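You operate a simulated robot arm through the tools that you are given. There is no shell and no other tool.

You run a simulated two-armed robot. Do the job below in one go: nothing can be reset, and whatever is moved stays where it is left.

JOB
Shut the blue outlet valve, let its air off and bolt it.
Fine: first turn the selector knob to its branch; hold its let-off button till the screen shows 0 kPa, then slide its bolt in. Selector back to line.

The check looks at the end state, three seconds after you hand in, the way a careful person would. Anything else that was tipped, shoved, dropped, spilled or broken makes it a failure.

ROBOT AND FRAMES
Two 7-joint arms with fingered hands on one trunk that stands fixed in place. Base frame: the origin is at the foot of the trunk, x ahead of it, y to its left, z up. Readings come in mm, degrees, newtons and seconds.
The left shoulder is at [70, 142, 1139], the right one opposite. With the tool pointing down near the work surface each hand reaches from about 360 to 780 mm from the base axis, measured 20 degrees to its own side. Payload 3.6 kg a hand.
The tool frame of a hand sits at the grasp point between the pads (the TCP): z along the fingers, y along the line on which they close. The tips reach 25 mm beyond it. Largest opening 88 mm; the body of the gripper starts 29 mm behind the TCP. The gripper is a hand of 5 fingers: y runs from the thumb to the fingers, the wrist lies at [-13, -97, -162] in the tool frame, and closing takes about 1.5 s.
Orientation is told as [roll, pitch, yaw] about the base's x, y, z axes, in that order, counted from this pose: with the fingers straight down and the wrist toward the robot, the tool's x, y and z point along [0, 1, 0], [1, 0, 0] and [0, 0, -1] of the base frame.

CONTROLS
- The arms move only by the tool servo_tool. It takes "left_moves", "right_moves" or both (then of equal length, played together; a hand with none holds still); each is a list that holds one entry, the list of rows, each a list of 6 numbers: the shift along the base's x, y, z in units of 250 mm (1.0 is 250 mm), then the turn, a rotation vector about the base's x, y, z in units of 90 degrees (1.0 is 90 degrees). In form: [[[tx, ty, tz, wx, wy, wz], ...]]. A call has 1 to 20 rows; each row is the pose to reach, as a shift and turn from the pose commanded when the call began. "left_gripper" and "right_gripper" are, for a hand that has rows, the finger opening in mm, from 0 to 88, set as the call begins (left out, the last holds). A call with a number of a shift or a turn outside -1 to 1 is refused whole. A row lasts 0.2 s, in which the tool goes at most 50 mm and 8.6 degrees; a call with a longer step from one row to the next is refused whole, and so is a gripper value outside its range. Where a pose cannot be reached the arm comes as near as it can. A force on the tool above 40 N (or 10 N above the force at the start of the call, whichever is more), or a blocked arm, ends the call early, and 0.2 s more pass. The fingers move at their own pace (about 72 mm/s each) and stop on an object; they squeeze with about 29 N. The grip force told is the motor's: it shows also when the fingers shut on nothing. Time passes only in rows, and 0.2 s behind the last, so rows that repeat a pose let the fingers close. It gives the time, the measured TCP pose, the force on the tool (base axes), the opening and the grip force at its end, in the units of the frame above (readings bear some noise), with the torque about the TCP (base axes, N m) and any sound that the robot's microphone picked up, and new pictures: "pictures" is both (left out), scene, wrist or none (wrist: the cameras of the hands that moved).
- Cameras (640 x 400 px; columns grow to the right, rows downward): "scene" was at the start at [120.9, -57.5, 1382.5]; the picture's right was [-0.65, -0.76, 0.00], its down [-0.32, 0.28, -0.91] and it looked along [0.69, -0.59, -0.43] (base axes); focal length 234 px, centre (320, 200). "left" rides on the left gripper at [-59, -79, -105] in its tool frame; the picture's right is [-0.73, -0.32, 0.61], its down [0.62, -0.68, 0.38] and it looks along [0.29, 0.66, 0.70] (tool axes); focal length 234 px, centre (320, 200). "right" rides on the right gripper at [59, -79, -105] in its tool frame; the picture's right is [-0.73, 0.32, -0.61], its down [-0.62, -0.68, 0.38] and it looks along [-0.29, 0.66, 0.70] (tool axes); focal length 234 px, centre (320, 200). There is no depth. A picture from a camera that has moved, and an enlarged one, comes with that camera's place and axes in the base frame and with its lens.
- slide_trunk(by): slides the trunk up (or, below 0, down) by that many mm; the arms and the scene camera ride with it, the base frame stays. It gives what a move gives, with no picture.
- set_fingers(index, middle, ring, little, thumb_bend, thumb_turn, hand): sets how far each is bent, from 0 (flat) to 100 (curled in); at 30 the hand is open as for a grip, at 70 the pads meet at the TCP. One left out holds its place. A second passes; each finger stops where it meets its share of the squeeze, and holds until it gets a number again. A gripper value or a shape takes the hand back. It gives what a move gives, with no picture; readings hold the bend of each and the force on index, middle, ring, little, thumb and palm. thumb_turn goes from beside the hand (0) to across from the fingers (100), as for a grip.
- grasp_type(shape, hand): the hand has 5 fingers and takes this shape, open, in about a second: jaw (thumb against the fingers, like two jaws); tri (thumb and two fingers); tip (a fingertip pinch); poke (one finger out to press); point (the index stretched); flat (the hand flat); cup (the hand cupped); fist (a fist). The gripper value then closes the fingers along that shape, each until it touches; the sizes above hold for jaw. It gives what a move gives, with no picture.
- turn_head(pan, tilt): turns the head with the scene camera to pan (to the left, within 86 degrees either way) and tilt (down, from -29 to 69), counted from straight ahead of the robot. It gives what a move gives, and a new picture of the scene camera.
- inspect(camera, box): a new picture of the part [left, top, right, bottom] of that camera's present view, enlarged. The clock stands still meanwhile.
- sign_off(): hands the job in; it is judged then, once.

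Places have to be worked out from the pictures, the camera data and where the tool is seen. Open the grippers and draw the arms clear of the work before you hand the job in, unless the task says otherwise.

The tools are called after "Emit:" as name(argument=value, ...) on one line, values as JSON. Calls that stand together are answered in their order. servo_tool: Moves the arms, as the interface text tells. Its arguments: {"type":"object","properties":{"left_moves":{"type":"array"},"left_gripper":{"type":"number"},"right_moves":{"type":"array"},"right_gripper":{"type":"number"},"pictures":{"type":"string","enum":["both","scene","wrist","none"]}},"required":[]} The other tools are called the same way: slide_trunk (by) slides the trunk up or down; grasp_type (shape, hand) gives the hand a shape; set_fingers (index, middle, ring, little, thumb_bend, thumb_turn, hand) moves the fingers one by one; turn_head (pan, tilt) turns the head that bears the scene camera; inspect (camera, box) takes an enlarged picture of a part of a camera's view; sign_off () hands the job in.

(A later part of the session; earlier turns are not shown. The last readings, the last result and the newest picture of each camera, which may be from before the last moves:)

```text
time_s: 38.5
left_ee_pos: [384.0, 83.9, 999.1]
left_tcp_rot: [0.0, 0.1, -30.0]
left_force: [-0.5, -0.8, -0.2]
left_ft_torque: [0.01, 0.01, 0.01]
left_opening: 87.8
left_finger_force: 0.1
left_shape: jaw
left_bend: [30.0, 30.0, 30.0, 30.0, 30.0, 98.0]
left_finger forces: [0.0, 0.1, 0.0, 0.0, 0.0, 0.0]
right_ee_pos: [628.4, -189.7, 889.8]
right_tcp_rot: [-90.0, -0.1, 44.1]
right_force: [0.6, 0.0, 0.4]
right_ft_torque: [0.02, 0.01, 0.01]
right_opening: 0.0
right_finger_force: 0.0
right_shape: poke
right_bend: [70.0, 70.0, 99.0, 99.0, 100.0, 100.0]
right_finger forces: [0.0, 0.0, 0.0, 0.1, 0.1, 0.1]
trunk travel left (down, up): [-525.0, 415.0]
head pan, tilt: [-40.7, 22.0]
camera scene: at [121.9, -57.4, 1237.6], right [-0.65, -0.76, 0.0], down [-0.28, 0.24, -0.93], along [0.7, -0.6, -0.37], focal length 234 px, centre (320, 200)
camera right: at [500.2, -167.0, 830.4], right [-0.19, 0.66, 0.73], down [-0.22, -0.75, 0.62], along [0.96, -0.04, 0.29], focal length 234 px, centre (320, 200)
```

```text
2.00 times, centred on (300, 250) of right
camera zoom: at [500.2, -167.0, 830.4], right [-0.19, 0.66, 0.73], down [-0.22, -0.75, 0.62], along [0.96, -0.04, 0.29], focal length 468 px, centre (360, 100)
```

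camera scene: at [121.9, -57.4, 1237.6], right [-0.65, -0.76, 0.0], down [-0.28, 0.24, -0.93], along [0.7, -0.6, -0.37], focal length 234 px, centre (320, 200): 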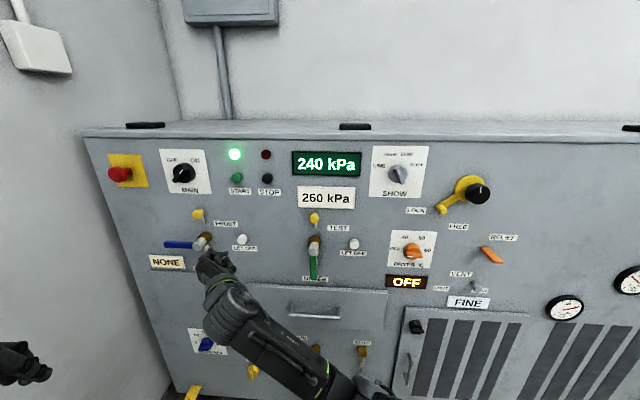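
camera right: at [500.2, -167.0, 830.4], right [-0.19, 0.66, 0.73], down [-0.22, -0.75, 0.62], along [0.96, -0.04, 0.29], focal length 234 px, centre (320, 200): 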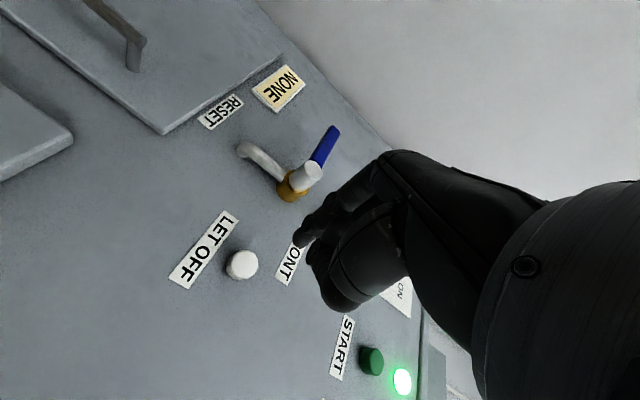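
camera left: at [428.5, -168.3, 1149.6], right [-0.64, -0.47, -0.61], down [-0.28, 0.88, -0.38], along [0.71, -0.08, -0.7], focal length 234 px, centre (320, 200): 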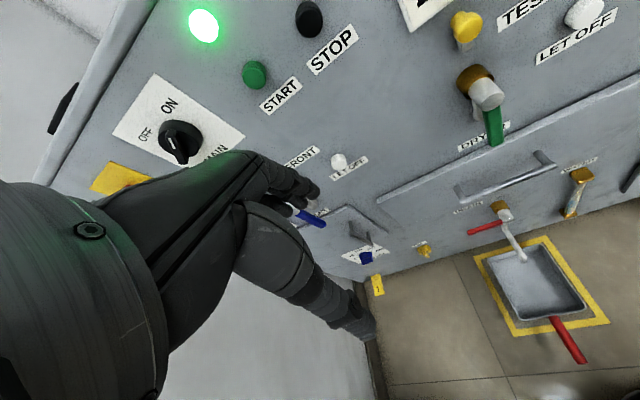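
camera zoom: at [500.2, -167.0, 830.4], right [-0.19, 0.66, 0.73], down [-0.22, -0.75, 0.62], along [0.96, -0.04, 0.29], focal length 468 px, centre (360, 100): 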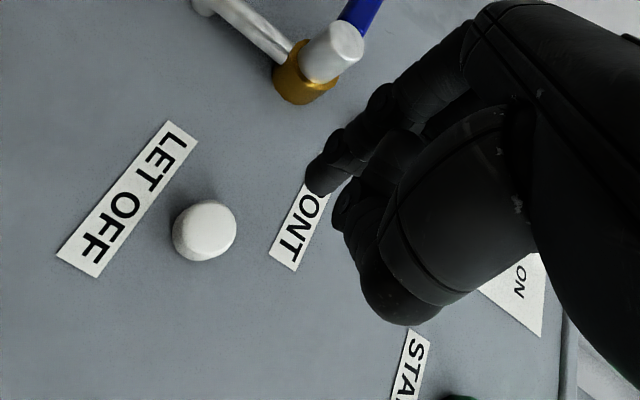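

The valve handle stays horizontal. The fingertips are at u≈−310 in front of LET OFF (u≈−311, z≈880); I advance to about 10 mm before the button, lowering 4 mm.

Emit:
servo_tool(right_moves=[[[0.05, -0.05, -0.004, 0, 0, 0], [0.1, -0.1, -0.008, 0, 0, 0], [0.15, -0.15, -0.012, 0, 0, 0], [0.2, -0.2, -0.016, 0, 0, 0], [0.2, -0.2, -0.016, 0, 0, 0]]])

Emit:
inspect(camera="scene", box=[190, 210, 270, 260])

Emit:
inspect(camera="right", box=[200, 150, 400, 350])

```text
time_s: 39.7
left_ee_pos: [383.6, 84.4, 999.3]
left_tcp_rot: [0.1, 0.0, -30.1]
left_force: [-1.2, -0.1, -0.5]
left_ft_torque: [0.02, 0.0, 0.02]
left_opening: 87.7
left_finger_force: 0.1
left_shape: jaw
left_bend: [30.0, 30.0, 30.0, 30.0, 30.0, 98.0]
left_finger forces: [0.0, 0.1, 0.0, 0.1, 0.0, 0.0]
right_ee_pos: [680.5, -237.7, 884.1]
right_tcp_rot: [-90.0, 0.0, 44.1]
right_force: [-0.8, 0.1, -0.3]
right_ft_torque: [0.02, 0.0, 0.0]
right_opening: 0.0
right_finger_force: 0.1
right_shape: poke
right_bend: [70.0, 70.0, 99.0, 99.0, 100.0, 100.0]
right_finger forces: [0.0, 0.0, 0.0, 0.0, 0.1, 0.0]
trunk travel left (down, up): [-525.0, 415.0]
head pan, tilt: [-40.7, 22.0]
camera scene: at [121.5, -57.7, 1237.6], right [-0.65, -0.76, 0.0], down [-0.28, 0.24, -0.93], along [0.7, -0.6, -0.37], focal length 234 px, centre (320, 200)
camera right: at [550.5, -216.6, 824.1], right [-0.19, 0.66, 0.73], down [-0.22, -0.75, 0.62], along [0.96, -0.04, 0.29], focal length 234 px, centre (320, 200)
```

scene: 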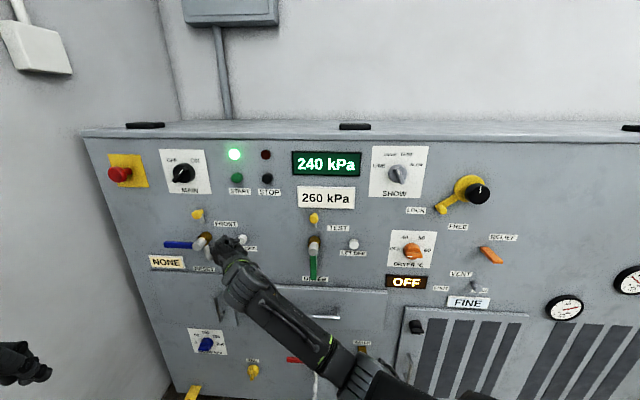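
right: 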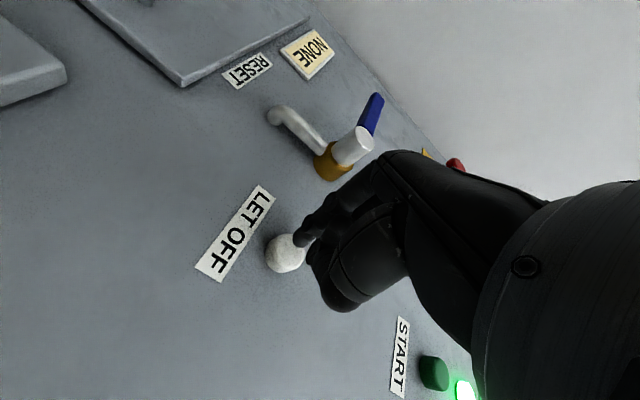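

```text
8.00 times, centred on (230, 235) of scene
camera zoom: at [121.5, -57.7, 1237.6], right [-0.65, -0.76, 0.0], down [-0.28, 0.24, -0.93], along [0.7, -0.6, -0.37], focal length 1871 px, centre (1040, -80)
```

zoom: 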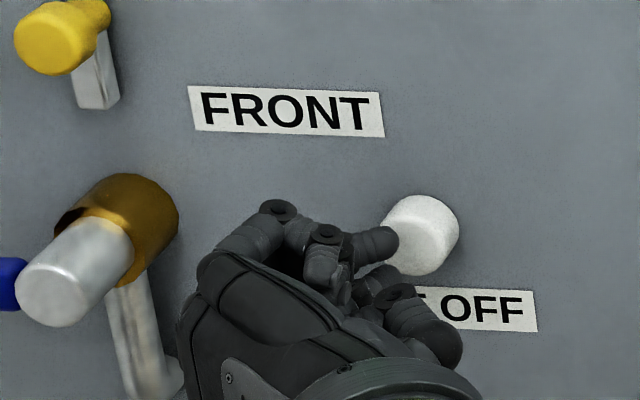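

```text
2.00 times, centred on (300, 250) of right
camera zoom: at [550.5, -216.6, 824.1], right [-0.19, 0.66, 0.73], down [-0.22, -0.75, 0.62], along [0.96, -0.04, 0.29], focal length 468 px, centre (360, 100)
```

zoom: 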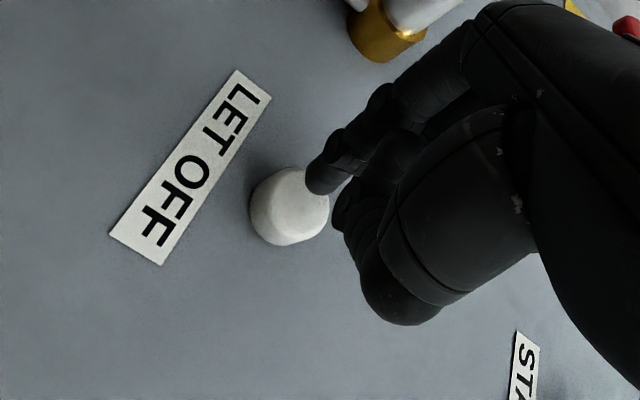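

The fingertips sit slightly left of the button centre. I shift 8 mm right and 2 mm down, then press in with small steps.

Emit:
servo_tool(right_moves=[[[-0.0226, -0.0226, -0.008, 0, 0, 0], [-0.0141, -0.0311, -0.008, 0, 0, 0], [-0.0056, -0.0396, -0.008, 0, 0, 0], [0.0029, -0.0481, -0.008, 0, 0, 0], [0.0114, -0.0566, -0.008, 0, 0, 0], [0.0114, -0.0566, -0.008, 0, 0, 0]]])

Emit:
inspect(camera="right", box=[200, 150, 400, 350])

Emit:
inspect(camera="scene", box=[190, 210, 270, 260])

```text
time_s: 41.1
left_ee_pos: [384.1, 83.1, 999.2]
left_tcp_rot: [0.0, -0.1, -30.0]
left_force: [-0.4, -1.2, 0.0]
left_ft_torque: [0.0, -0.02, -0.01]
left_opening: 87.9
left_finger_force: 0.0
left_shape: jaw
left_bend: [30.0, 30.0, 30.0, 30.0, 30.0, 98.0]
left_finger forces: [0.0, 0.0, 0.0, 0.0, 0.0, 0.0]
right_ee_pos: [682.4, -253.3, 883.1]
right_tcp_rot: [-90.0, -0.1, 44.1]
right_force: [-0.5, 0.7, -1.3]
right_ft_torque: [0.01, 0.04, 0.05]
right_opening: 0.0
right_finger_force: 0.0
right_shape: poke
right_bend: [70.0, 70.0, 99.0, 99.0, 100.0, 100.0]
right_finger forces: [1.6, 0.0, 0.0, 0.0, 0.0, 0.0]
trunk travel left (down, up): [-525.0, 415.0]
head pan, tilt: [-40.7, 22.0]
camera scene: at [121.5, -57.6, 1237.6], right [-0.65, -0.76, 0.0], down [-0.28, 0.24, -0.93], along [0.7, -0.6, -0.37], focal length 234 px, centre (320, 200)
camera right: at [554.1, -231.9, 822.8], right [-0.19, 0.66, 0.73], down [-0.22, -0.75, 0.62], along [0.96, -0.04, 0.29], focal length 234 px, centre (320, 200)
```

scene: 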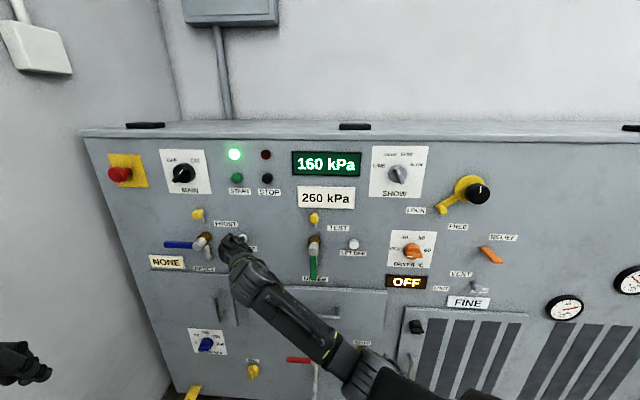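
right: 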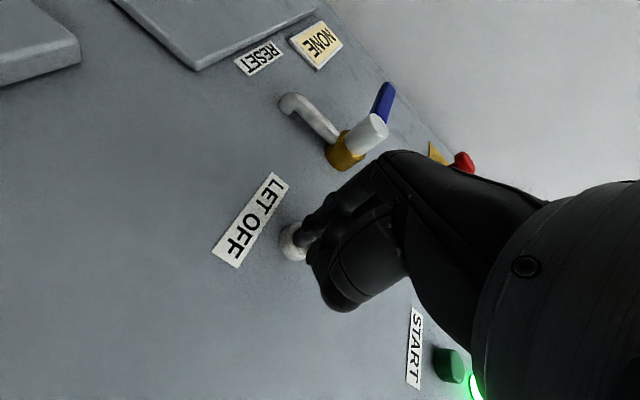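

```text
2.00 times, centred on (300, 250) of right
camera zoom: at [554.1, -231.9, 822.8], right [-0.19, 0.66, 0.73], down [-0.22, -0.75, 0.62], along [0.96, -0.04, 0.29], focal length 468 px, centre (360, 100)
```

zoom: 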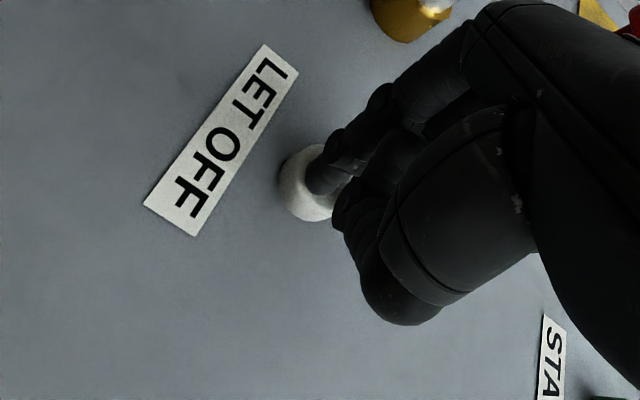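

```text
8.00 times, centred on (230, 235) of scene
camera zoom: at [121.5, -57.6, 1237.6], right [-0.65, -0.76, 0.0], down [-0.28, 0.24, -0.93], along [0.7, -0.6, -0.37], focal length 1871 px, centre (1040, -80)
```

zoom: 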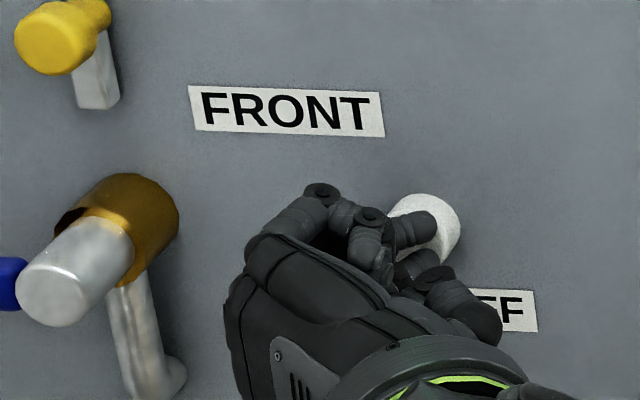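

It works: the button is pressed and the screen fell to 160 kPa. I press 2 mm deeper and hold about 3 s.

Emit:
servo_tool(right_moves=[[[0.0057, -0.0057, 0, 0, 0, 0], [0.0057, -0.0057, 0, 0, 0, 0], [0.0057, -0.0057, 0, 0, 0, 0], [0.0057, -0.0057, 0, 0, 0, 0], [0.0057, -0.0057, 0, 0, 0, 0], [0.0057, -0.0057, 0, 0, 0, 0], [0.0057, -0.0057, 0, 0, 0, 0], [0.0057, -0.0057, 0, 0, 0, 0], [0.0057, -0.0057, 0, 0, 0, 0], [0.0057, -0.0057, 0, 0, 0, 0], [0.0057, -0.0057, 0, 0, 0, 0], [0.0057, -0.0057, 0, 0, 0, 0], [0.0057, -0.0057, 0, 0, 0, 0], [0.0057, -0.0057, 0, 0, 0, 0], [0.0057, -0.0057, 0, 0, 0, 0]]], pictures="scene")

```text
time_s: 44.3
left_ee_pos: [383.7, 82.8, 999.4]
left_tcp_rot: [0.0, 0.0, -29.9]
left_force: [-0.9, -1.1, -0.4]
left_ft_torque: [0.0, -0.01, -0.01]
left_opening: 87.7
left_finger_force: 0.2
left_shape: jaw
left_bend: [30.0, 30.0, 30.0, 30.0, 30.0, 98.0]
left_finger forces: [0.0, 0.0, 0.0, 0.0, 0.0, 0.0]
right_ee_pos: [683.7, -252.9, 881.9]
right_tcp_rot: [-89.9, -0.1, 44.1]
right_force: [-1.6, 0.9, -0.5]
right_ft_torque: [0.03, 0.05, 0.0]
right_opening: 0.1
right_finger_force: 0.1
right_shape: poke
right_bend: [70.0, 70.0, 99.0, 99.0, 100.0, 100.0]
right_finger forces: [2.3, 0.0, 0.0, 0.0, 0.0, 0.0]
trunk travel left (down, up): [-525.0, 415.0]
head pan, tilt: [-40.7, 22.0]
heard: click
camera scene: at [121.4, -57.5, 1237.6], right [-0.65, -0.76, 0.0], down [-0.28, 0.24, -0.93], along [0.7, -0.6, -0.37], focal length 234 px, centre (320, 200)
```

scene: 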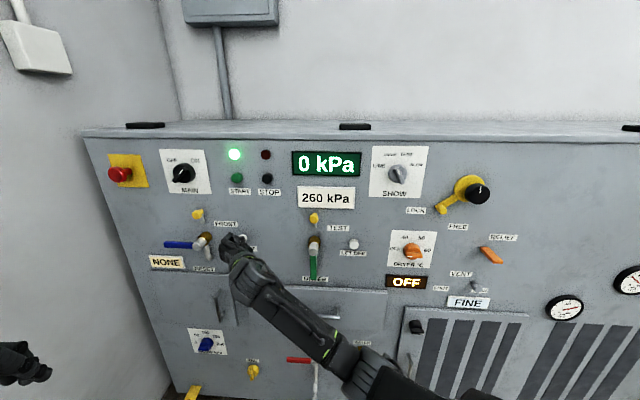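

The screen shows 0 kPa and a click was heard. I withdraw from the button and move to a standoff in front of the FRONT bolt knob (u≈−424, z≈961).

Emit:
servo_tool(right_moves=[[[-0.05, 0.05, 0, 0, 0, 0], [-0.1, 0.1, 0, 0, 0, 0], [-0.15, 0.15, 0, 0, 0, 0], [-0.204, 0.204, 0, 0, 0, 0], [-0.136, 0.272, 0.065, 0, 0, 0], [-0.069, 0.339, 0.13, 0, 0, 0], [-0.001, 0.407, 0.194, 0, 0, 0], [0.066, 0.474, 0.259, 0, 0, 0], [0.134, 0.542, 0.324, 0, 0, 0], [0.134, 0.542, 0.324, 0, 0, 0]]])

Emit:
grasp_type(shape="jaw", hand="right")

Emit:
inspect(camera="scene", box=[150, 190, 278, 270])

Emit:
inspect(camera="right", box=[180, 120, 420, 360])

Emit:
inspect(camera="scene", box=[280, 140, 440, 240])

```text
time_s: 46.5
left_ee_pos: [384.8, 82.8, 999.6]
left_tcp_rot: [0.0, 0.0, -30.0]
left_force: [-0.5, -0.4, 0.0]
left_ft_torque: [-0.03, 0.0, 0.02]
left_opening: 87.9
left_finger_force: 0.1
left_shape: jaw
left_bend: [30.0, 30.0, 30.0, 30.0, 30.0, 98.0]
left_finger forces: [0.1, 0.0, 0.1, 0.0, 0.1, 0.0]
right_ee_pos: [719.4, -120.6, 963.7]
right_tcp_rot: [-89.9, -0.2, 44.1]
right_force: [0.1, 0.2, 0.4]
right_ft_torque: [0.01, -0.01, 0.01]
right_opening: 0.1
right_finger_force: 0.0
right_shape: poke
right_bend: [70.0, 70.0, 99.0, 99.0, 100.0, 100.0]
right_finger forces: [0.0, 0.0, 0.1, 0.0, 0.0, 0.0]
trunk travel left (down, up): [-525.0, 415.0]
head pan, tilt: [-40.7, 22.0]
camera scene: at [121.5, -58.2, 1237.6], right [-0.65, -0.76, 0.0], down [-0.28, 0.24, -0.93], along [0.7, -0.6, -0.37], focal length 234 px, centre (320, 200)
camera right: at [589.1, -99.1, 903.7], right [-0.19, 0.66, 0.73], down [-0.22, -0.75, 0.62], along [0.96, -0.04, 0.29], focal length 234 px, centre (320, 200)
```

scene: 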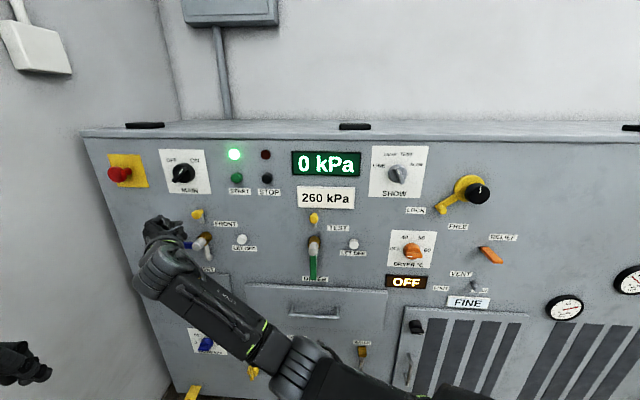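
right: 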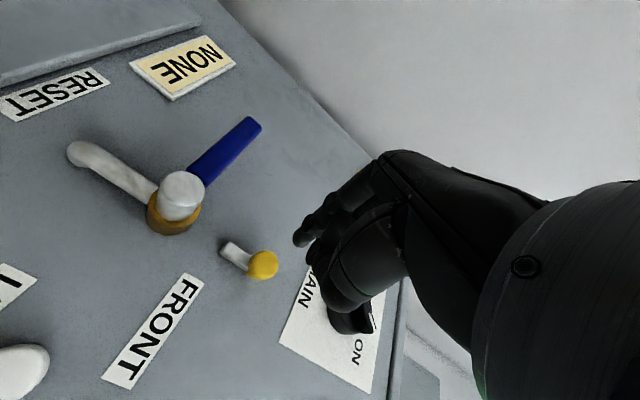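

```text
time_s: 47.4
left_ee_pos: [383.1, 82.8, 999.0]
left_tcp_rot: [0.0, 0.0, -29.9]
left_force: [-0.2, 0.4, 0.9]
left_ft_torque: [-0.02, 0.01, 0.01]
left_opening: 87.9
left_finger_force: 0.1
left_shape: jaw
left_bend: [30.0, 30.0, 30.0, 30.0, 30.0, 98.0]
left_finger forces: [0.0, 0.0, 0.0, 0.0, 0.0, 0.0]
right_ee_pos: [718.0, -119.5, 963.7]
right_tcp_rot: [-90.1, -0.1, 44.2]
right_force: [0.2, -0.1, 0.5]
right_ft_torque: [-0.02, 0.01, -0.03]
right_opening: 87.7
right_finger_force: 0.0
right_shape: jaw
right_bend: [30.0, 30.0, 30.0, 30.0, 30.0, 98.0]
right_finger forces: [0.0, 0.0, 0.0, 0.1, 0.1, 0.0]
trunk travel left (down, up): [-525.0, 415.0]
head pan, tilt: [-40.7, 22.0]
```

```text
5.00 times, centred on (214, 230) of scene
camera zoom: at [121.6, -57.8, 1237.6], right [-0.65, -0.76, 0.0], down [-0.28, 0.24, -0.93], along [0.7, -0.6, -0.37], focal length 1170 px, centre (850, 50)
```

zoom: 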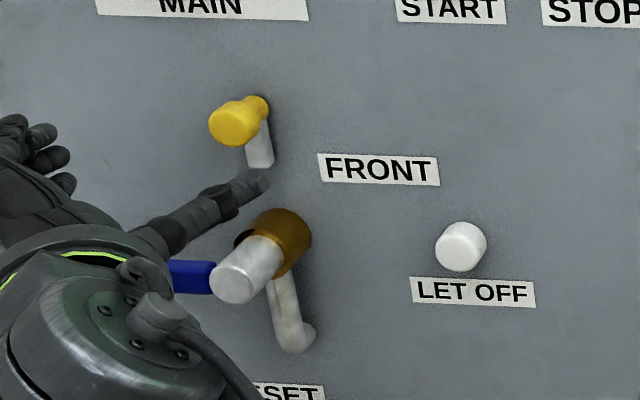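

```text
1.67 times, centred on (300, 240) of right
camera zoom: at [589.0, -99.0, 903.5], right [-0.19, 0.66, 0.73], down [-0.22, -0.75, 0.62], along [0.96, -0.04, 0.29], focal length 390 px, centre (353, 133)
```

zoom: 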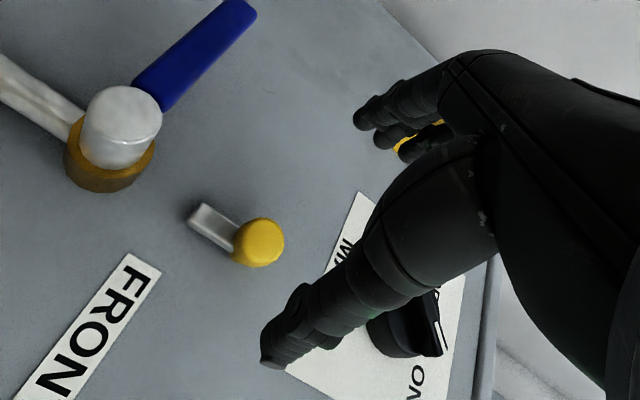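

```text
4.00 times, centred on (360, 190) of scene
camera zoom: at [121.6, -57.8, 1237.6], right [-0.65, -0.76, 0.0], down [-0.28, 0.24, -0.93], along [0.7, -0.6, -0.37], focal length 936 px, centre (160, 240)
```

zoom: 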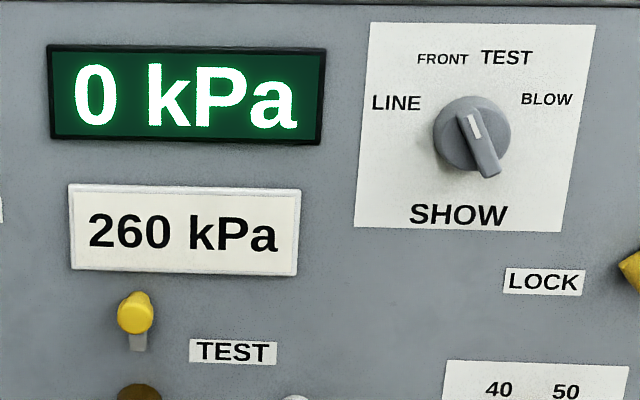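

Screen stays at 0 kPa, selector at FRONT. The wrist camera puts the bolt knob at u≈−421, z≈961; I advance 72 mm with the jaw open around it.

Emit:
servo_tool(right_moves=[[[0.04, -0.043, -0.003, 0, 0, 0], [0.08, -0.085, -0.006, 0, 0, 0], [0.12, -0.127, -0.009, 0, 0, 0], [0.16, -0.167, -0.011, 0, 0, 0], [0.2, -0.207, -0.011, 0, 0, 0], [0.2, -0.207, -0.011, 0, 0, 0]]])

Emit:
inspect(camera="scene", box=[160, 180, 256, 240])

Emit:
inspect(camera="right", box=[180, 120, 420, 360])

```text
time_s: 48.8
left_ee_pos: [382.7, 84.1, 998.2]
left_tcp_rot: [0.0, 0.0, -30.0]
left_force: [-0.3, 0.0, 0.0]
left_ft_torque: [0.01, 0.0, -0.01]
left_opening: 88.0
left_finger_force: 0.0
left_shape: jaw
left_bend: [30.0, 30.0, 30.0, 30.0, 30.0, 98.0]
left_finger forces: [0.1, 0.1, 0.1, 0.1, 0.0, 0.0]
right_ee_pos: [768.7, -172.3, 962.6]
right_tcp_rot: [-90.0, -0.1, 44.1]
right_force: [-0.7, 0.2, -0.2]
right_ft_torque: [-0.04, -0.03, -0.02]
right_opening: 87.8
right_finger_force: 0.0
right_shape: jaw
right_bend: [30.0, 30.0, 30.0, 30.0, 30.0, 98.0]
right_finger forces: [0.1, 0.0, 0.0, 0.0, 0.0, 0.0]
trunk travel left (down, up): [-525.0, 415.0]
head pan, tilt: [-40.7, 22.0]
camera scene: at [121.5, -57.6, 1237.6], right [-0.65, -0.76, 0.0], down [-0.28, 0.24, -0.93], along [0.7, -0.6, -0.37], focal length 234 px, centre (320, 200)
camera right: at [639.2, -150.9, 901.8], right [-0.19, 0.66, 0.73], down [-0.22, -0.75, 0.62], along [0.96, -0.04, 0.29], focal length 234 px, centre (320, 200)
```

scene: 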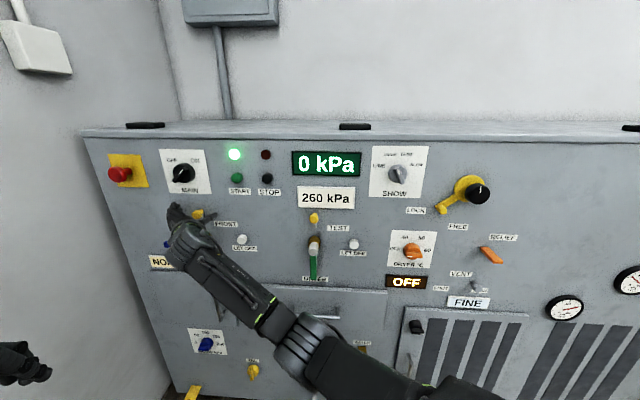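
right: 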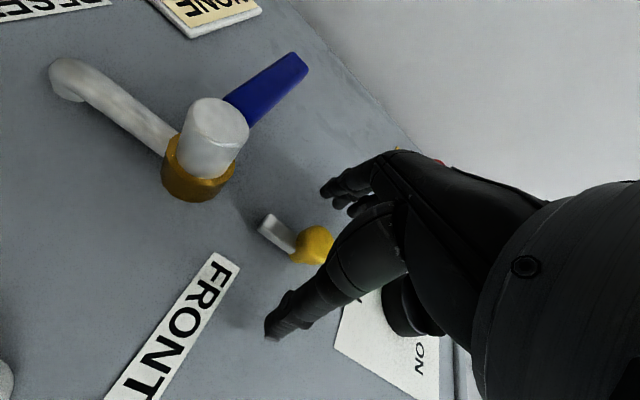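

```text
6.67 times, centred on (208, 210) of scene
camera zoom: at [121.5, -57.6, 1237.6], right [-0.65, -0.76, 0.0], down [-0.28, 0.24, -0.93], along [0.7, -0.6, -0.37], focal length 1559 px, centre (1067, 133)
```

zoom: 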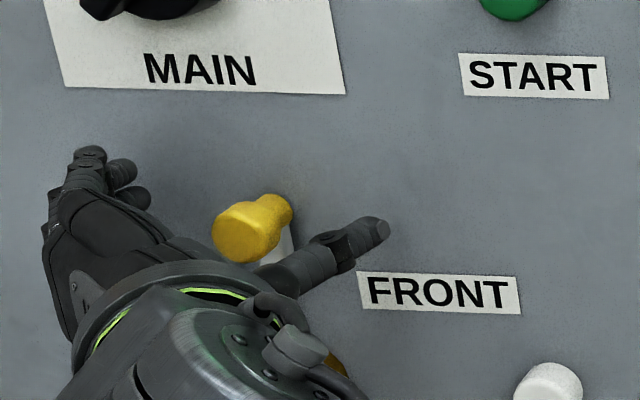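

```text
1.67 times, centred on (300, 240) of right
camera zoom: at [639.2, -150.9, 901.8], right [-0.19, 0.66, 0.73], down [-0.22, -0.75, 0.62], along [0.96, -0.04, 0.29], focal length 390 px, centre (353, 133)
```

zoom: 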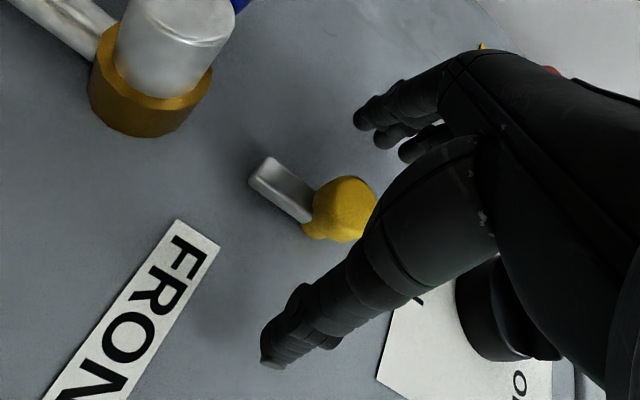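

The knob lies between thumb and fingers. I close the jaw gently on it.

Emit:
servo_tool(right_moves=[[[0, 0, 0, 0, 0, 0], [0, 0, 0, 0, 0, 0], [0, 0, 0, 0, 0, 0], [0, 0, 0, 0, 0, 0], [0, 0, 0, 0, 0, 0], [0, 0, 0, 0, 0, 0], [0, 0, 0, 0, 0, 0], [0, 0, 0, 0, 0, 0]]], right_gripper=10)

Emit:
inspect(camera="scene", box=[160, 180, 256, 240])

Emit:
inspect(camera="right", box=[180, 120, 420, 360])

```text
time_s: 50.6
left_ee_pos: [383.7, 83.0, 999.7]
left_tcp_rot: [-0.1, 0.0, -29.9]
left_force: [-0.8, -0.1, 0.2]
left_ft_torque: [0.03, 0.03, 0.02]
left_opening: 87.9
left_finger_force: 0.0
left_shape: jaw
left_bend: [30.0, 30.0, 30.0, 30.0, 30.0, 98.0]
left_finger forces: [0.1, 0.0, 0.0, 0.0, 0.1, 0.1]
right_ee_pos: [768.3, -173.2, 961.2]
right_tcp_rot: [-90.0, -0.1, 44.2]
right_force: [-1.5, -0.8, -0.8]
right_ft_torque: [0.02, 0.0, -0.02]
right_opening: 11.0
right_finger_force: 0.1
right_shape: jaw
right_bend: [72.0, 63.0, 62.0, 60.0, 71.0, 100.0]
right_finger forces: [1.1, 0.5, 0.0, 0.0, 3.2, 0.1]
trunk travel left (down, up): [-525.0, 415.0]
head pan, tilt: [-40.7, 22.0]
camera scene: at [121.3, -58.0, 1237.6], right [-0.65, -0.76, 0.0], down [-0.28, 0.24, -0.93], along [0.7, -0.6, -0.37], focal length 234 px, centre (320, 200)
camera right: at [638.9, -151.0, 901.7], right [-0.19, 0.66, 0.73], down [-0.22, -0.75, 0.62], along [0.96, -0.04, 0.29], focal length 234 px, centre (320, 200)
```

scene: 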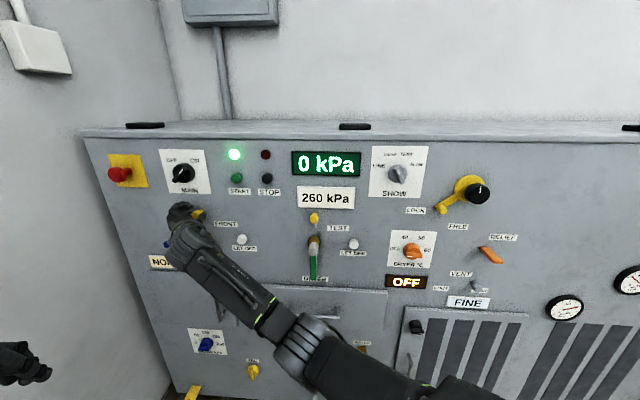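
right: 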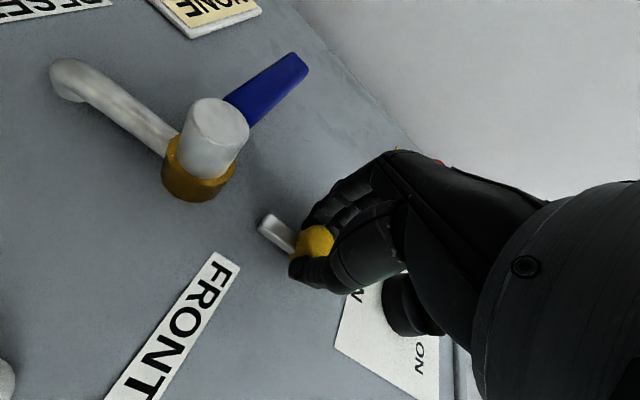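

```text
6.67 times, centred on (208, 210) of scene
camera zoom: at [121.3, -58.0, 1237.6], right [-0.65, -0.76, 0.0], down [-0.28, 0.24, -0.93], along [0.7, -0.6, -0.37], focal length 1559 px, centre (1067, 133)
```

zoom: 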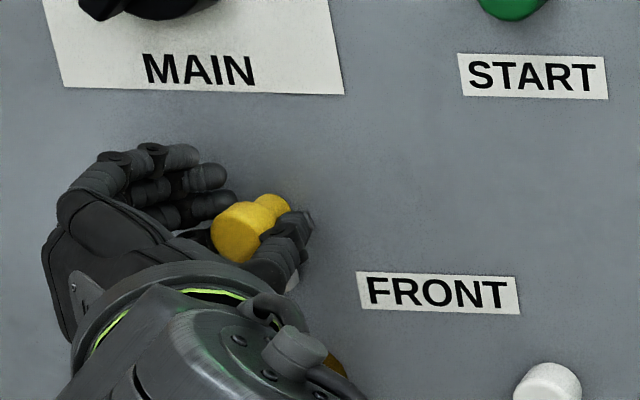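

```text
1.67 times, centred on (300, 240) of right
camera zoom: at [638.9, -151.0, 901.7], right [-0.19, 0.66, 0.73], down [-0.22, -0.75, 0.62], along [0.96, -0.04, 0.29], focal length 390 px, centre (353, 133)
```

zoom: 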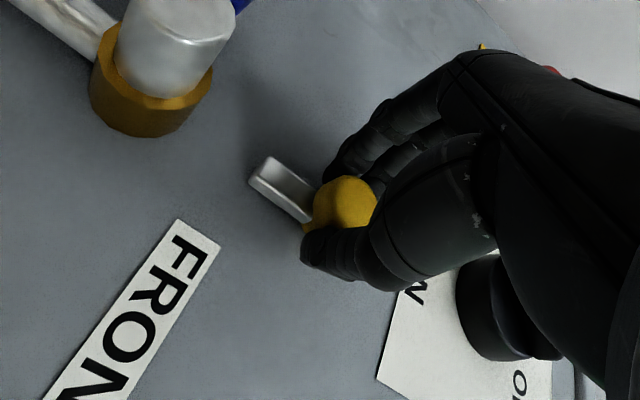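

The thumb and index sit a little below the knob's centre. I open, raise 11 mm, and re-grip firmly so that pulling down cannot slip.

Emit:
servo_tool(right_moves=[[[0, 0, 0, 0, 0, 0], [0, 0, 0, 0, 0, 0], [0, 0, 0, 0, 0, 0], [0, 0, 0.022, 0, 0, 0], [0, 0, 0.044, 0, 0, 0], [0, 0, 0.044, 0, 0, 0]]], right_gripper=60, pictures="none")

Emit:
servo_tool(right_moves=[[[0, 0, 0, 0, 0, 0], [0, 0, 0, 0, 0, 0], [0, 0, 0, 0, 0, 0], [0, 0, 0, 0, 0, 0], [0, 0, 0, 0, 0, 0], [0, 0, 0, 0, 0, 0], [0, 0, 0, 0, 0, 0]]], right_gripper=4)

Emit:
inspect(camera="scene", box=[160, 180, 256, 240])

Emit:
inspect(camera="right", box=[180, 120, 420, 360])

```text
time_s: 52.0
left_ee_pos: [383.2, 83.9, 998.7]
left_tcp_rot: [0.0, 0.0, -30.0]
left_force: [-0.1, -0.5, -0.7]
left_ft_torque: [0.01, 0.01, 0.03]
left_opening: 87.7
left_finger_force: 0.0
left_shape: jaw
left_bend: [30.0, 30.0, 30.0, 30.0, 30.0, 98.0]
left_finger forces: [0.0, 0.1, 0.1, 0.1, 0.1, 0.1]
right_ee_pos: [767.0, -170.6, 973.5]
right_tcp_rot: [-90.1, -0.1, 44.0]
right_force: [0.1, 0.1, -0.4]
right_ft_torque: [0.0, 0.01, -0.02]
right_opening: 59.8
right_finger_force: 0.0
right_shape: jaw
right_bend: [28.0, 38.0, 35.0, 35.0, 60.0, 100.0]
right_finger forces: [0.0, 0.0, 0.0, 0.0, 0.0, 0.0]
trunk travel left (down, up): [-525.0, 415.0]
head pan, tilt: [-40.7, 22.0]
```

```text
time_s: 53.6
left_ee_pos: [383.8, 83.6, 999.3]
left_tcp_rot: [-0.1, 0.0, -30.0]
left_force: [-0.7, -0.9, 0.4]
left_ft_torque: [-0.01, -0.02, 0.02]
left_opening: 87.6
left_finger_force: 0.0
left_shape: jaw
left_bend: [30.0, 30.0, 30.0, 30.0, 30.0, 98.0]
left_finger forces: [0.0, 0.0, 0.0, 0.1, 0.1, 0.1]
right_ee_pos: [768.1, -171.3, 972.6]
right_tcp_rot: [-90.0, -0.1, 44.1]
right_force: [0.0, 0.6, 0.5]
right_ft_torque: [0.02, 0.0, 0.03]
right_opening: 0.6
right_finger_force: 28.9
right_shape: jaw
right_bend: [72.0, 70.0, 70.0, 70.0, 78.0, 100.0]
right_finger forces: [0.0, 0.0, 0.0, 0.1, 0.0, 0.0]
trunk travel left (down, up): [-525.0, 415.0]
head pan, tilt: [-40.7, 22.0]
camera scene: at [121.6, -57.8, 1237.6], right [-0.65, -0.76, 0.0], down [-0.28, 0.24, -0.93], along [0.7, -0.6, -0.37], focal length 234 px, centre (320, 200)
camera right: at [638.5, -150.0, 913.1], right [-0.19, 0.66, 0.73], down [-0.22, -0.75, 0.62], along [0.96, -0.04, 0.29], focal length 234 px, centre (320, 200)
```

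scene: 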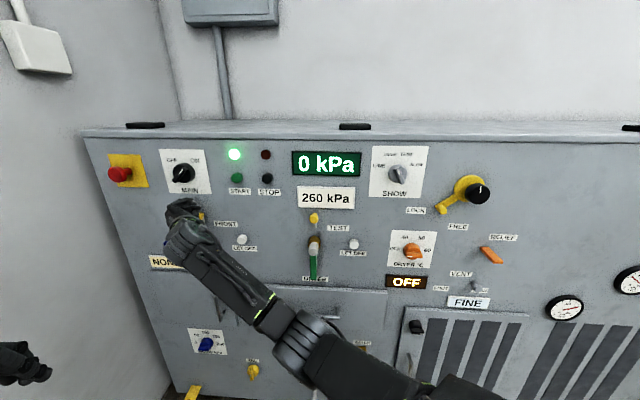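
right: 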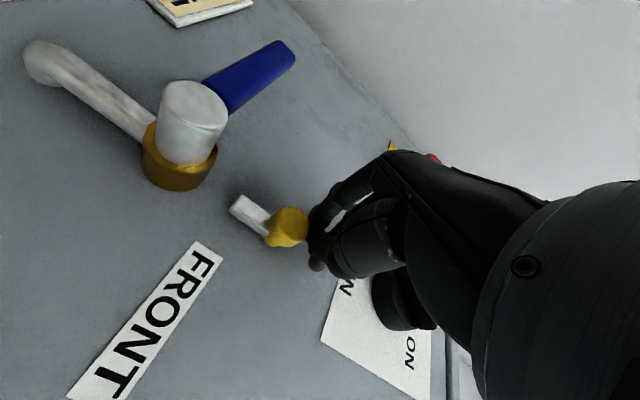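

```text
6.67 times, centred on (208, 210) of scene
camera zoom: at [121.6, -57.8, 1237.6], right [-0.65, -0.76, 0.0], down [-0.28, 0.24, -0.93], along [0.7, -0.6, -0.37], focal length 1559 px, centre (1067, 133)
```

zoom: 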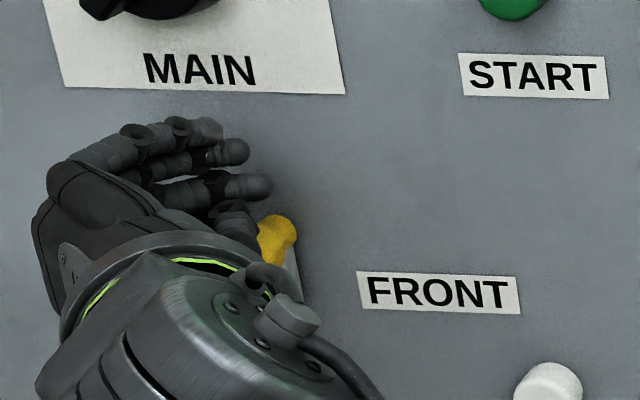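

```text
1.67 times, centred on (300, 240) of right
camera zoom: at [638.5, -150.0, 913.1], right [-0.19, 0.66, 0.73], down [-0.22, -0.75, 0.62], along [0.96, -0.04, 0.29], focal length 390 px, centre (353, 133)
```

zoom: 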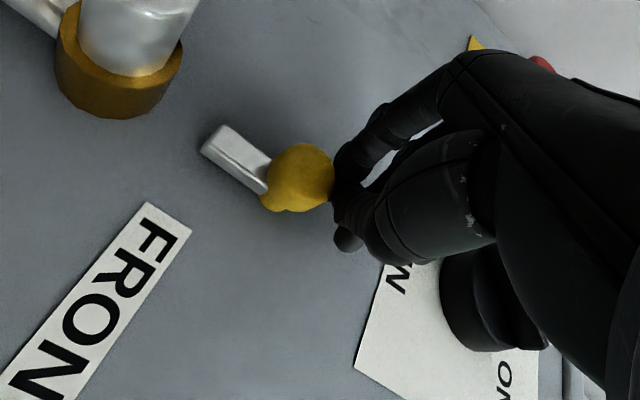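

The closing fingers have slid the bolt about 10 mm down and now rest just above its knob. I push down in small steps.

Emit:
servo_tool(right_moves=[[[-0.006, -0.006, -0.016, 0, 0, 0], [-0.011, -0.011, -0.032, 0, 0, 0], [-0.011, -0.011, -0.048, 0, 0, 0], [-0.011, -0.011, -0.064, 0, 0, 0], [-0.011, -0.011, -0.08, 0, 0, 0], [-0.011, -0.011, -0.08, 0, 0, 0]]])

Emit:
inspect(camera="scene", box=[160, 180, 256, 240])

Emit:
inspect(camera="right", box=[180, 120, 420, 360])

```text
time_s: 55.0
left_ee_pos: [383.1, 82.9, 998.9]
left_tcp_rot: [0.0, -0.1, -30.0]
left_force: [-0.8, 0.2, -0.3]
left_ft_torque: [-0.05, 0.0, 0.04]
left_opening: 87.8
left_finger_force: 0.1
left_shape: jaw
left_bend: [30.0, 30.0, 30.0, 30.0, 30.0, 98.0]
left_finger forces: [0.1, 0.0, 0.0, 0.0, 0.1, 0.0]
right_ee_pos: [765.0, -173.9, 951.3]
right_tcp_rot: [-90.0, -0.1, 44.1]
right_force: [2.0, 1.8, 1.6]
right_ft_torque: [0.01, -0.04, 0.03]
right_opening: 1.1
right_finger_force: 29.4
right_shape: jaw
right_bend: [72.0, 70.0, 70.0, 70.0, 78.0, 100.0]
right_finger forces: [0.0, 0.1, 0.1, 0.0, 0.0, 0.1]
trunk travel left (down, up): [-525.0, 415.0]
head pan, tilt: [-40.7, 22.0]
camera scene: at [121.7, -57.5, 1237.6], right [-0.65, -0.76, 0.0], down [-0.28, 0.24, -0.93], along [0.7, -0.6, -0.37], focal length 234 px, centre (320, 200)
camera right: at [636.1, -151.9, 892.3], right [-0.19, 0.66, 0.73], down [-0.22, -0.75, 0.62], along [0.96, -0.04, 0.29], focal length 234 px, centre (320, 200)
```

scene: 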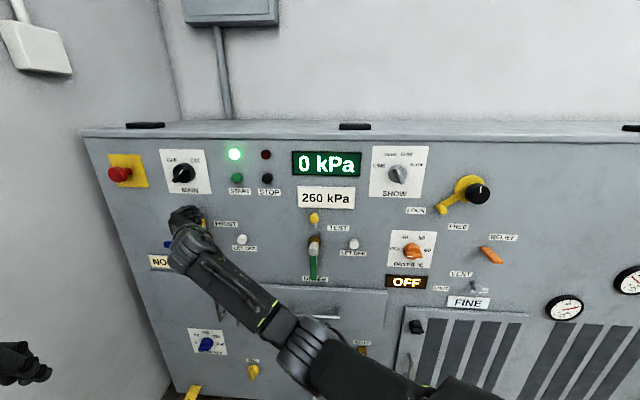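
right: 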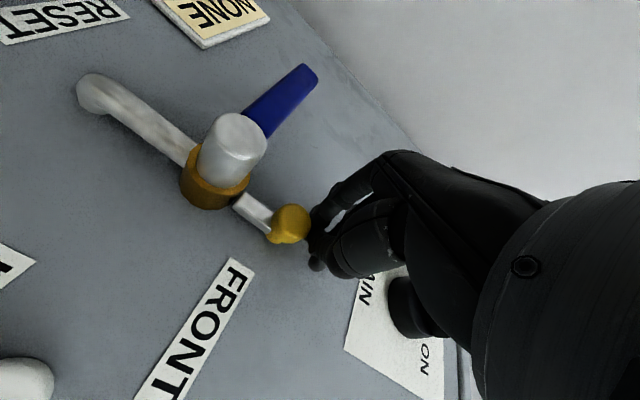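

```text
6.67 times, centred on (208, 210) of scene
camera zoom: at [121.7, -57.5, 1237.6], right [-0.65, -0.76, 0.0], down [-0.28, 0.24, -0.93], along [0.7, -0.6, -0.37], focal length 1559 px, centre (1067, 133)
```

zoom: 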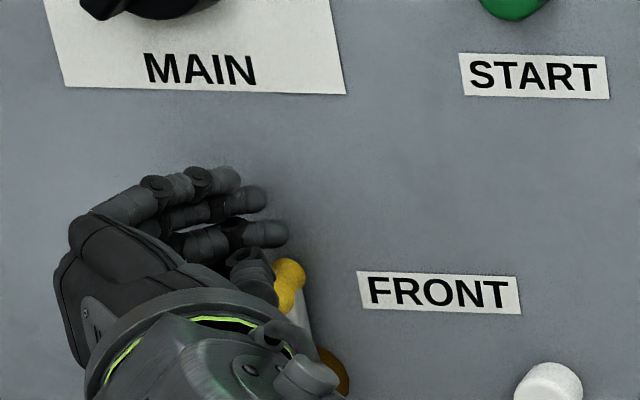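

```text
1.67 times, centred on (300, 240) of right
camera zoom: at [636.1, -151.9, 892.3], right [-0.19, 0.66, 0.73], down [-0.22, -0.75, 0.62], along [0.96, -0.04, 0.29], focal length 390 px, centre (353, 133)
```

zoom: 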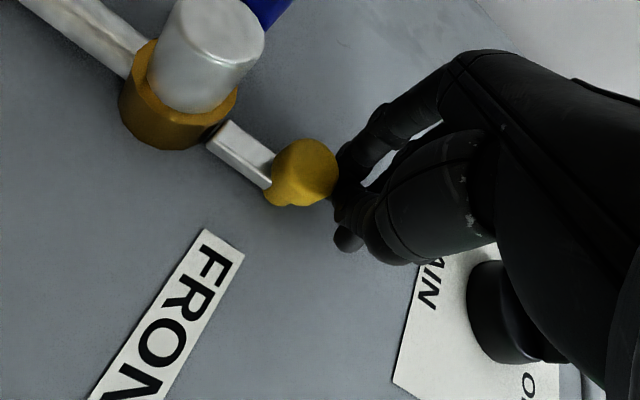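

The bolt is sliding: its tongue is about to enter the brass body. I continue pushing down 16 mm.

Emit:
servo_tool(right_moves=[[[0, 0, -0.016, 0, 0, 0], [0, 0, -0.032, 0, 0, 0], [0, 0, -0.048, 0, 0, 0], [0, 0, -0.064, 0, 0, 0], [0, 0, -0.064, 0, 0, 0]]])

Emit:
inspect(camera="right", box=[180, 120, 420, 360])

Emit:
inspect(camera="scene", box=[160, 190, 256, 250])

```text
time_s: 56.2
left_ee_pos: [379.1, 83.8, 1000.5]
left_tcp_rot: [0.1, -0.3, -30.0]
left_force: [-0.3, 0.2, 0.1]
left_ft_torque: [0.01, -0.03, 0.0]
left_opening: 87.7
left_finger_force: 0.1
left_shape: jaw
left_bend: [30.0, 30.0, 30.0, 30.0, 30.0, 98.0]
left_finger forces: [0.0, 0.0, 0.0, 0.0, 0.0, 0.1]
right_ee_pos: [762.2, -171.5, 943.4]
right_tcp_rot: [-90.5, -0.5, 44.1]
right_force: [11.1, 0.8, 38.8]
right_ft_torque: [-0.26, -0.75, 0.08]
right_opening: 0.3
right_finger_force: 29.2
right_shape: jaw
right_bend: [72.0, 70.0, 70.0, 70.0, 78.0, 100.0]
right_finger forces: [39.3, 0.1, 0.1, 0.1, 0.1, 0.0]
trunk travel left (down, up): [-525.0, 415.0]
head pan, tilt: [-40.7, 22.0]
camera scene: at [116.0, -56.1, 1238.6], right [-0.65, -0.76, 0.0], down [-0.28, 0.24, -0.93], along [0.7, -0.61, -0.37], focal length 234 px, centre (320, 200)
camera right: at [633.0, -150.9, 882.8], right [-0.2, 0.66, 0.72], down [-0.23, -0.75, 0.62], along [0.95, -0.04, 0.3], focal length 234 px, centre (320, 200)
```

scene: 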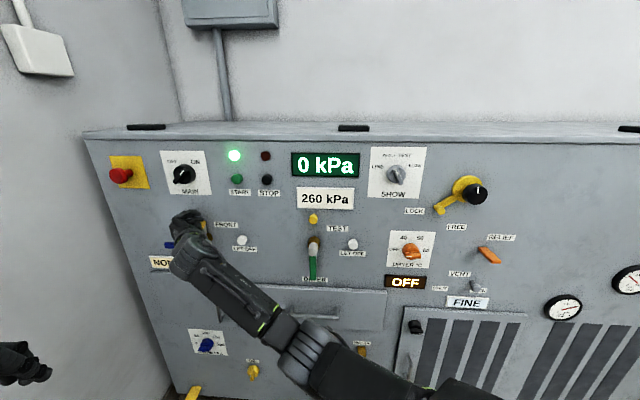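
right: 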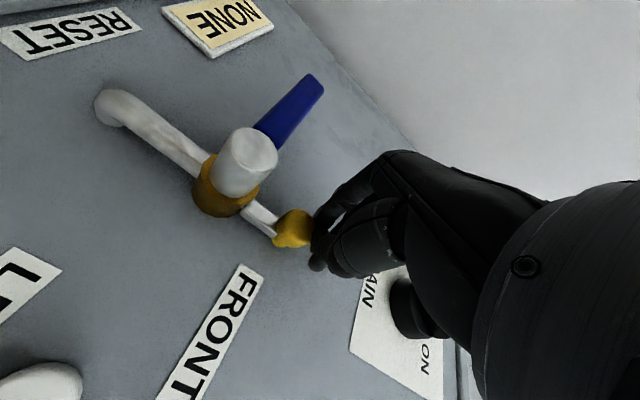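

```text
1.67 times, centred on (300, 240) of right
camera zoom: at [633.0, -150.9, 882.8], right [-0.2, 0.66, 0.72], down [-0.23, -0.75, 0.62], along [0.95, -0.04, 0.3], focal length 390 px, centre (353, 133)
```

zoom: 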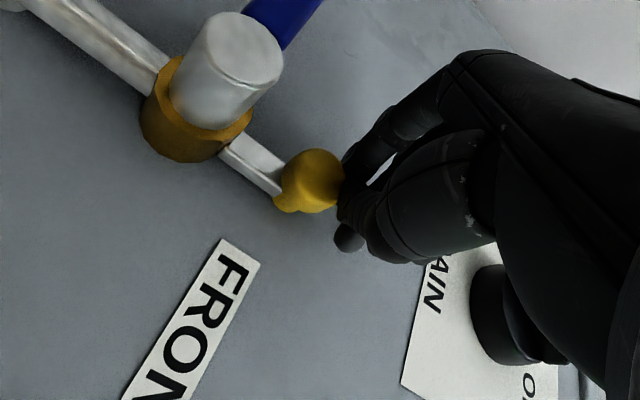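

```text
6.67 times, centred on (208, 220) of scene
camera zoom: at [116.0, -56.1, 1238.6], right [-0.65, -0.76, 0.0], down [-0.28, 0.24, -0.93], along [0.7, -0.61, -0.37], focal length 1559 px, centre (1067, 67)
```

zoom: 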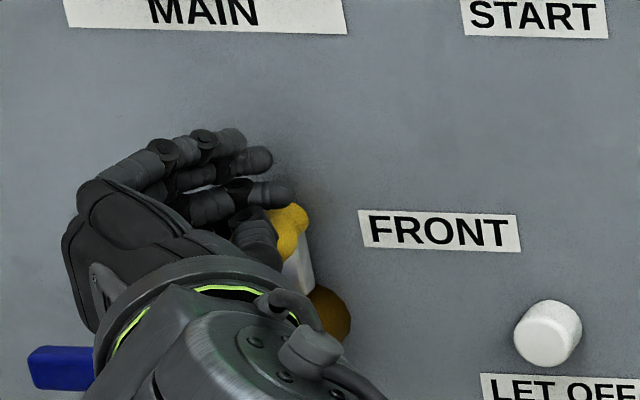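

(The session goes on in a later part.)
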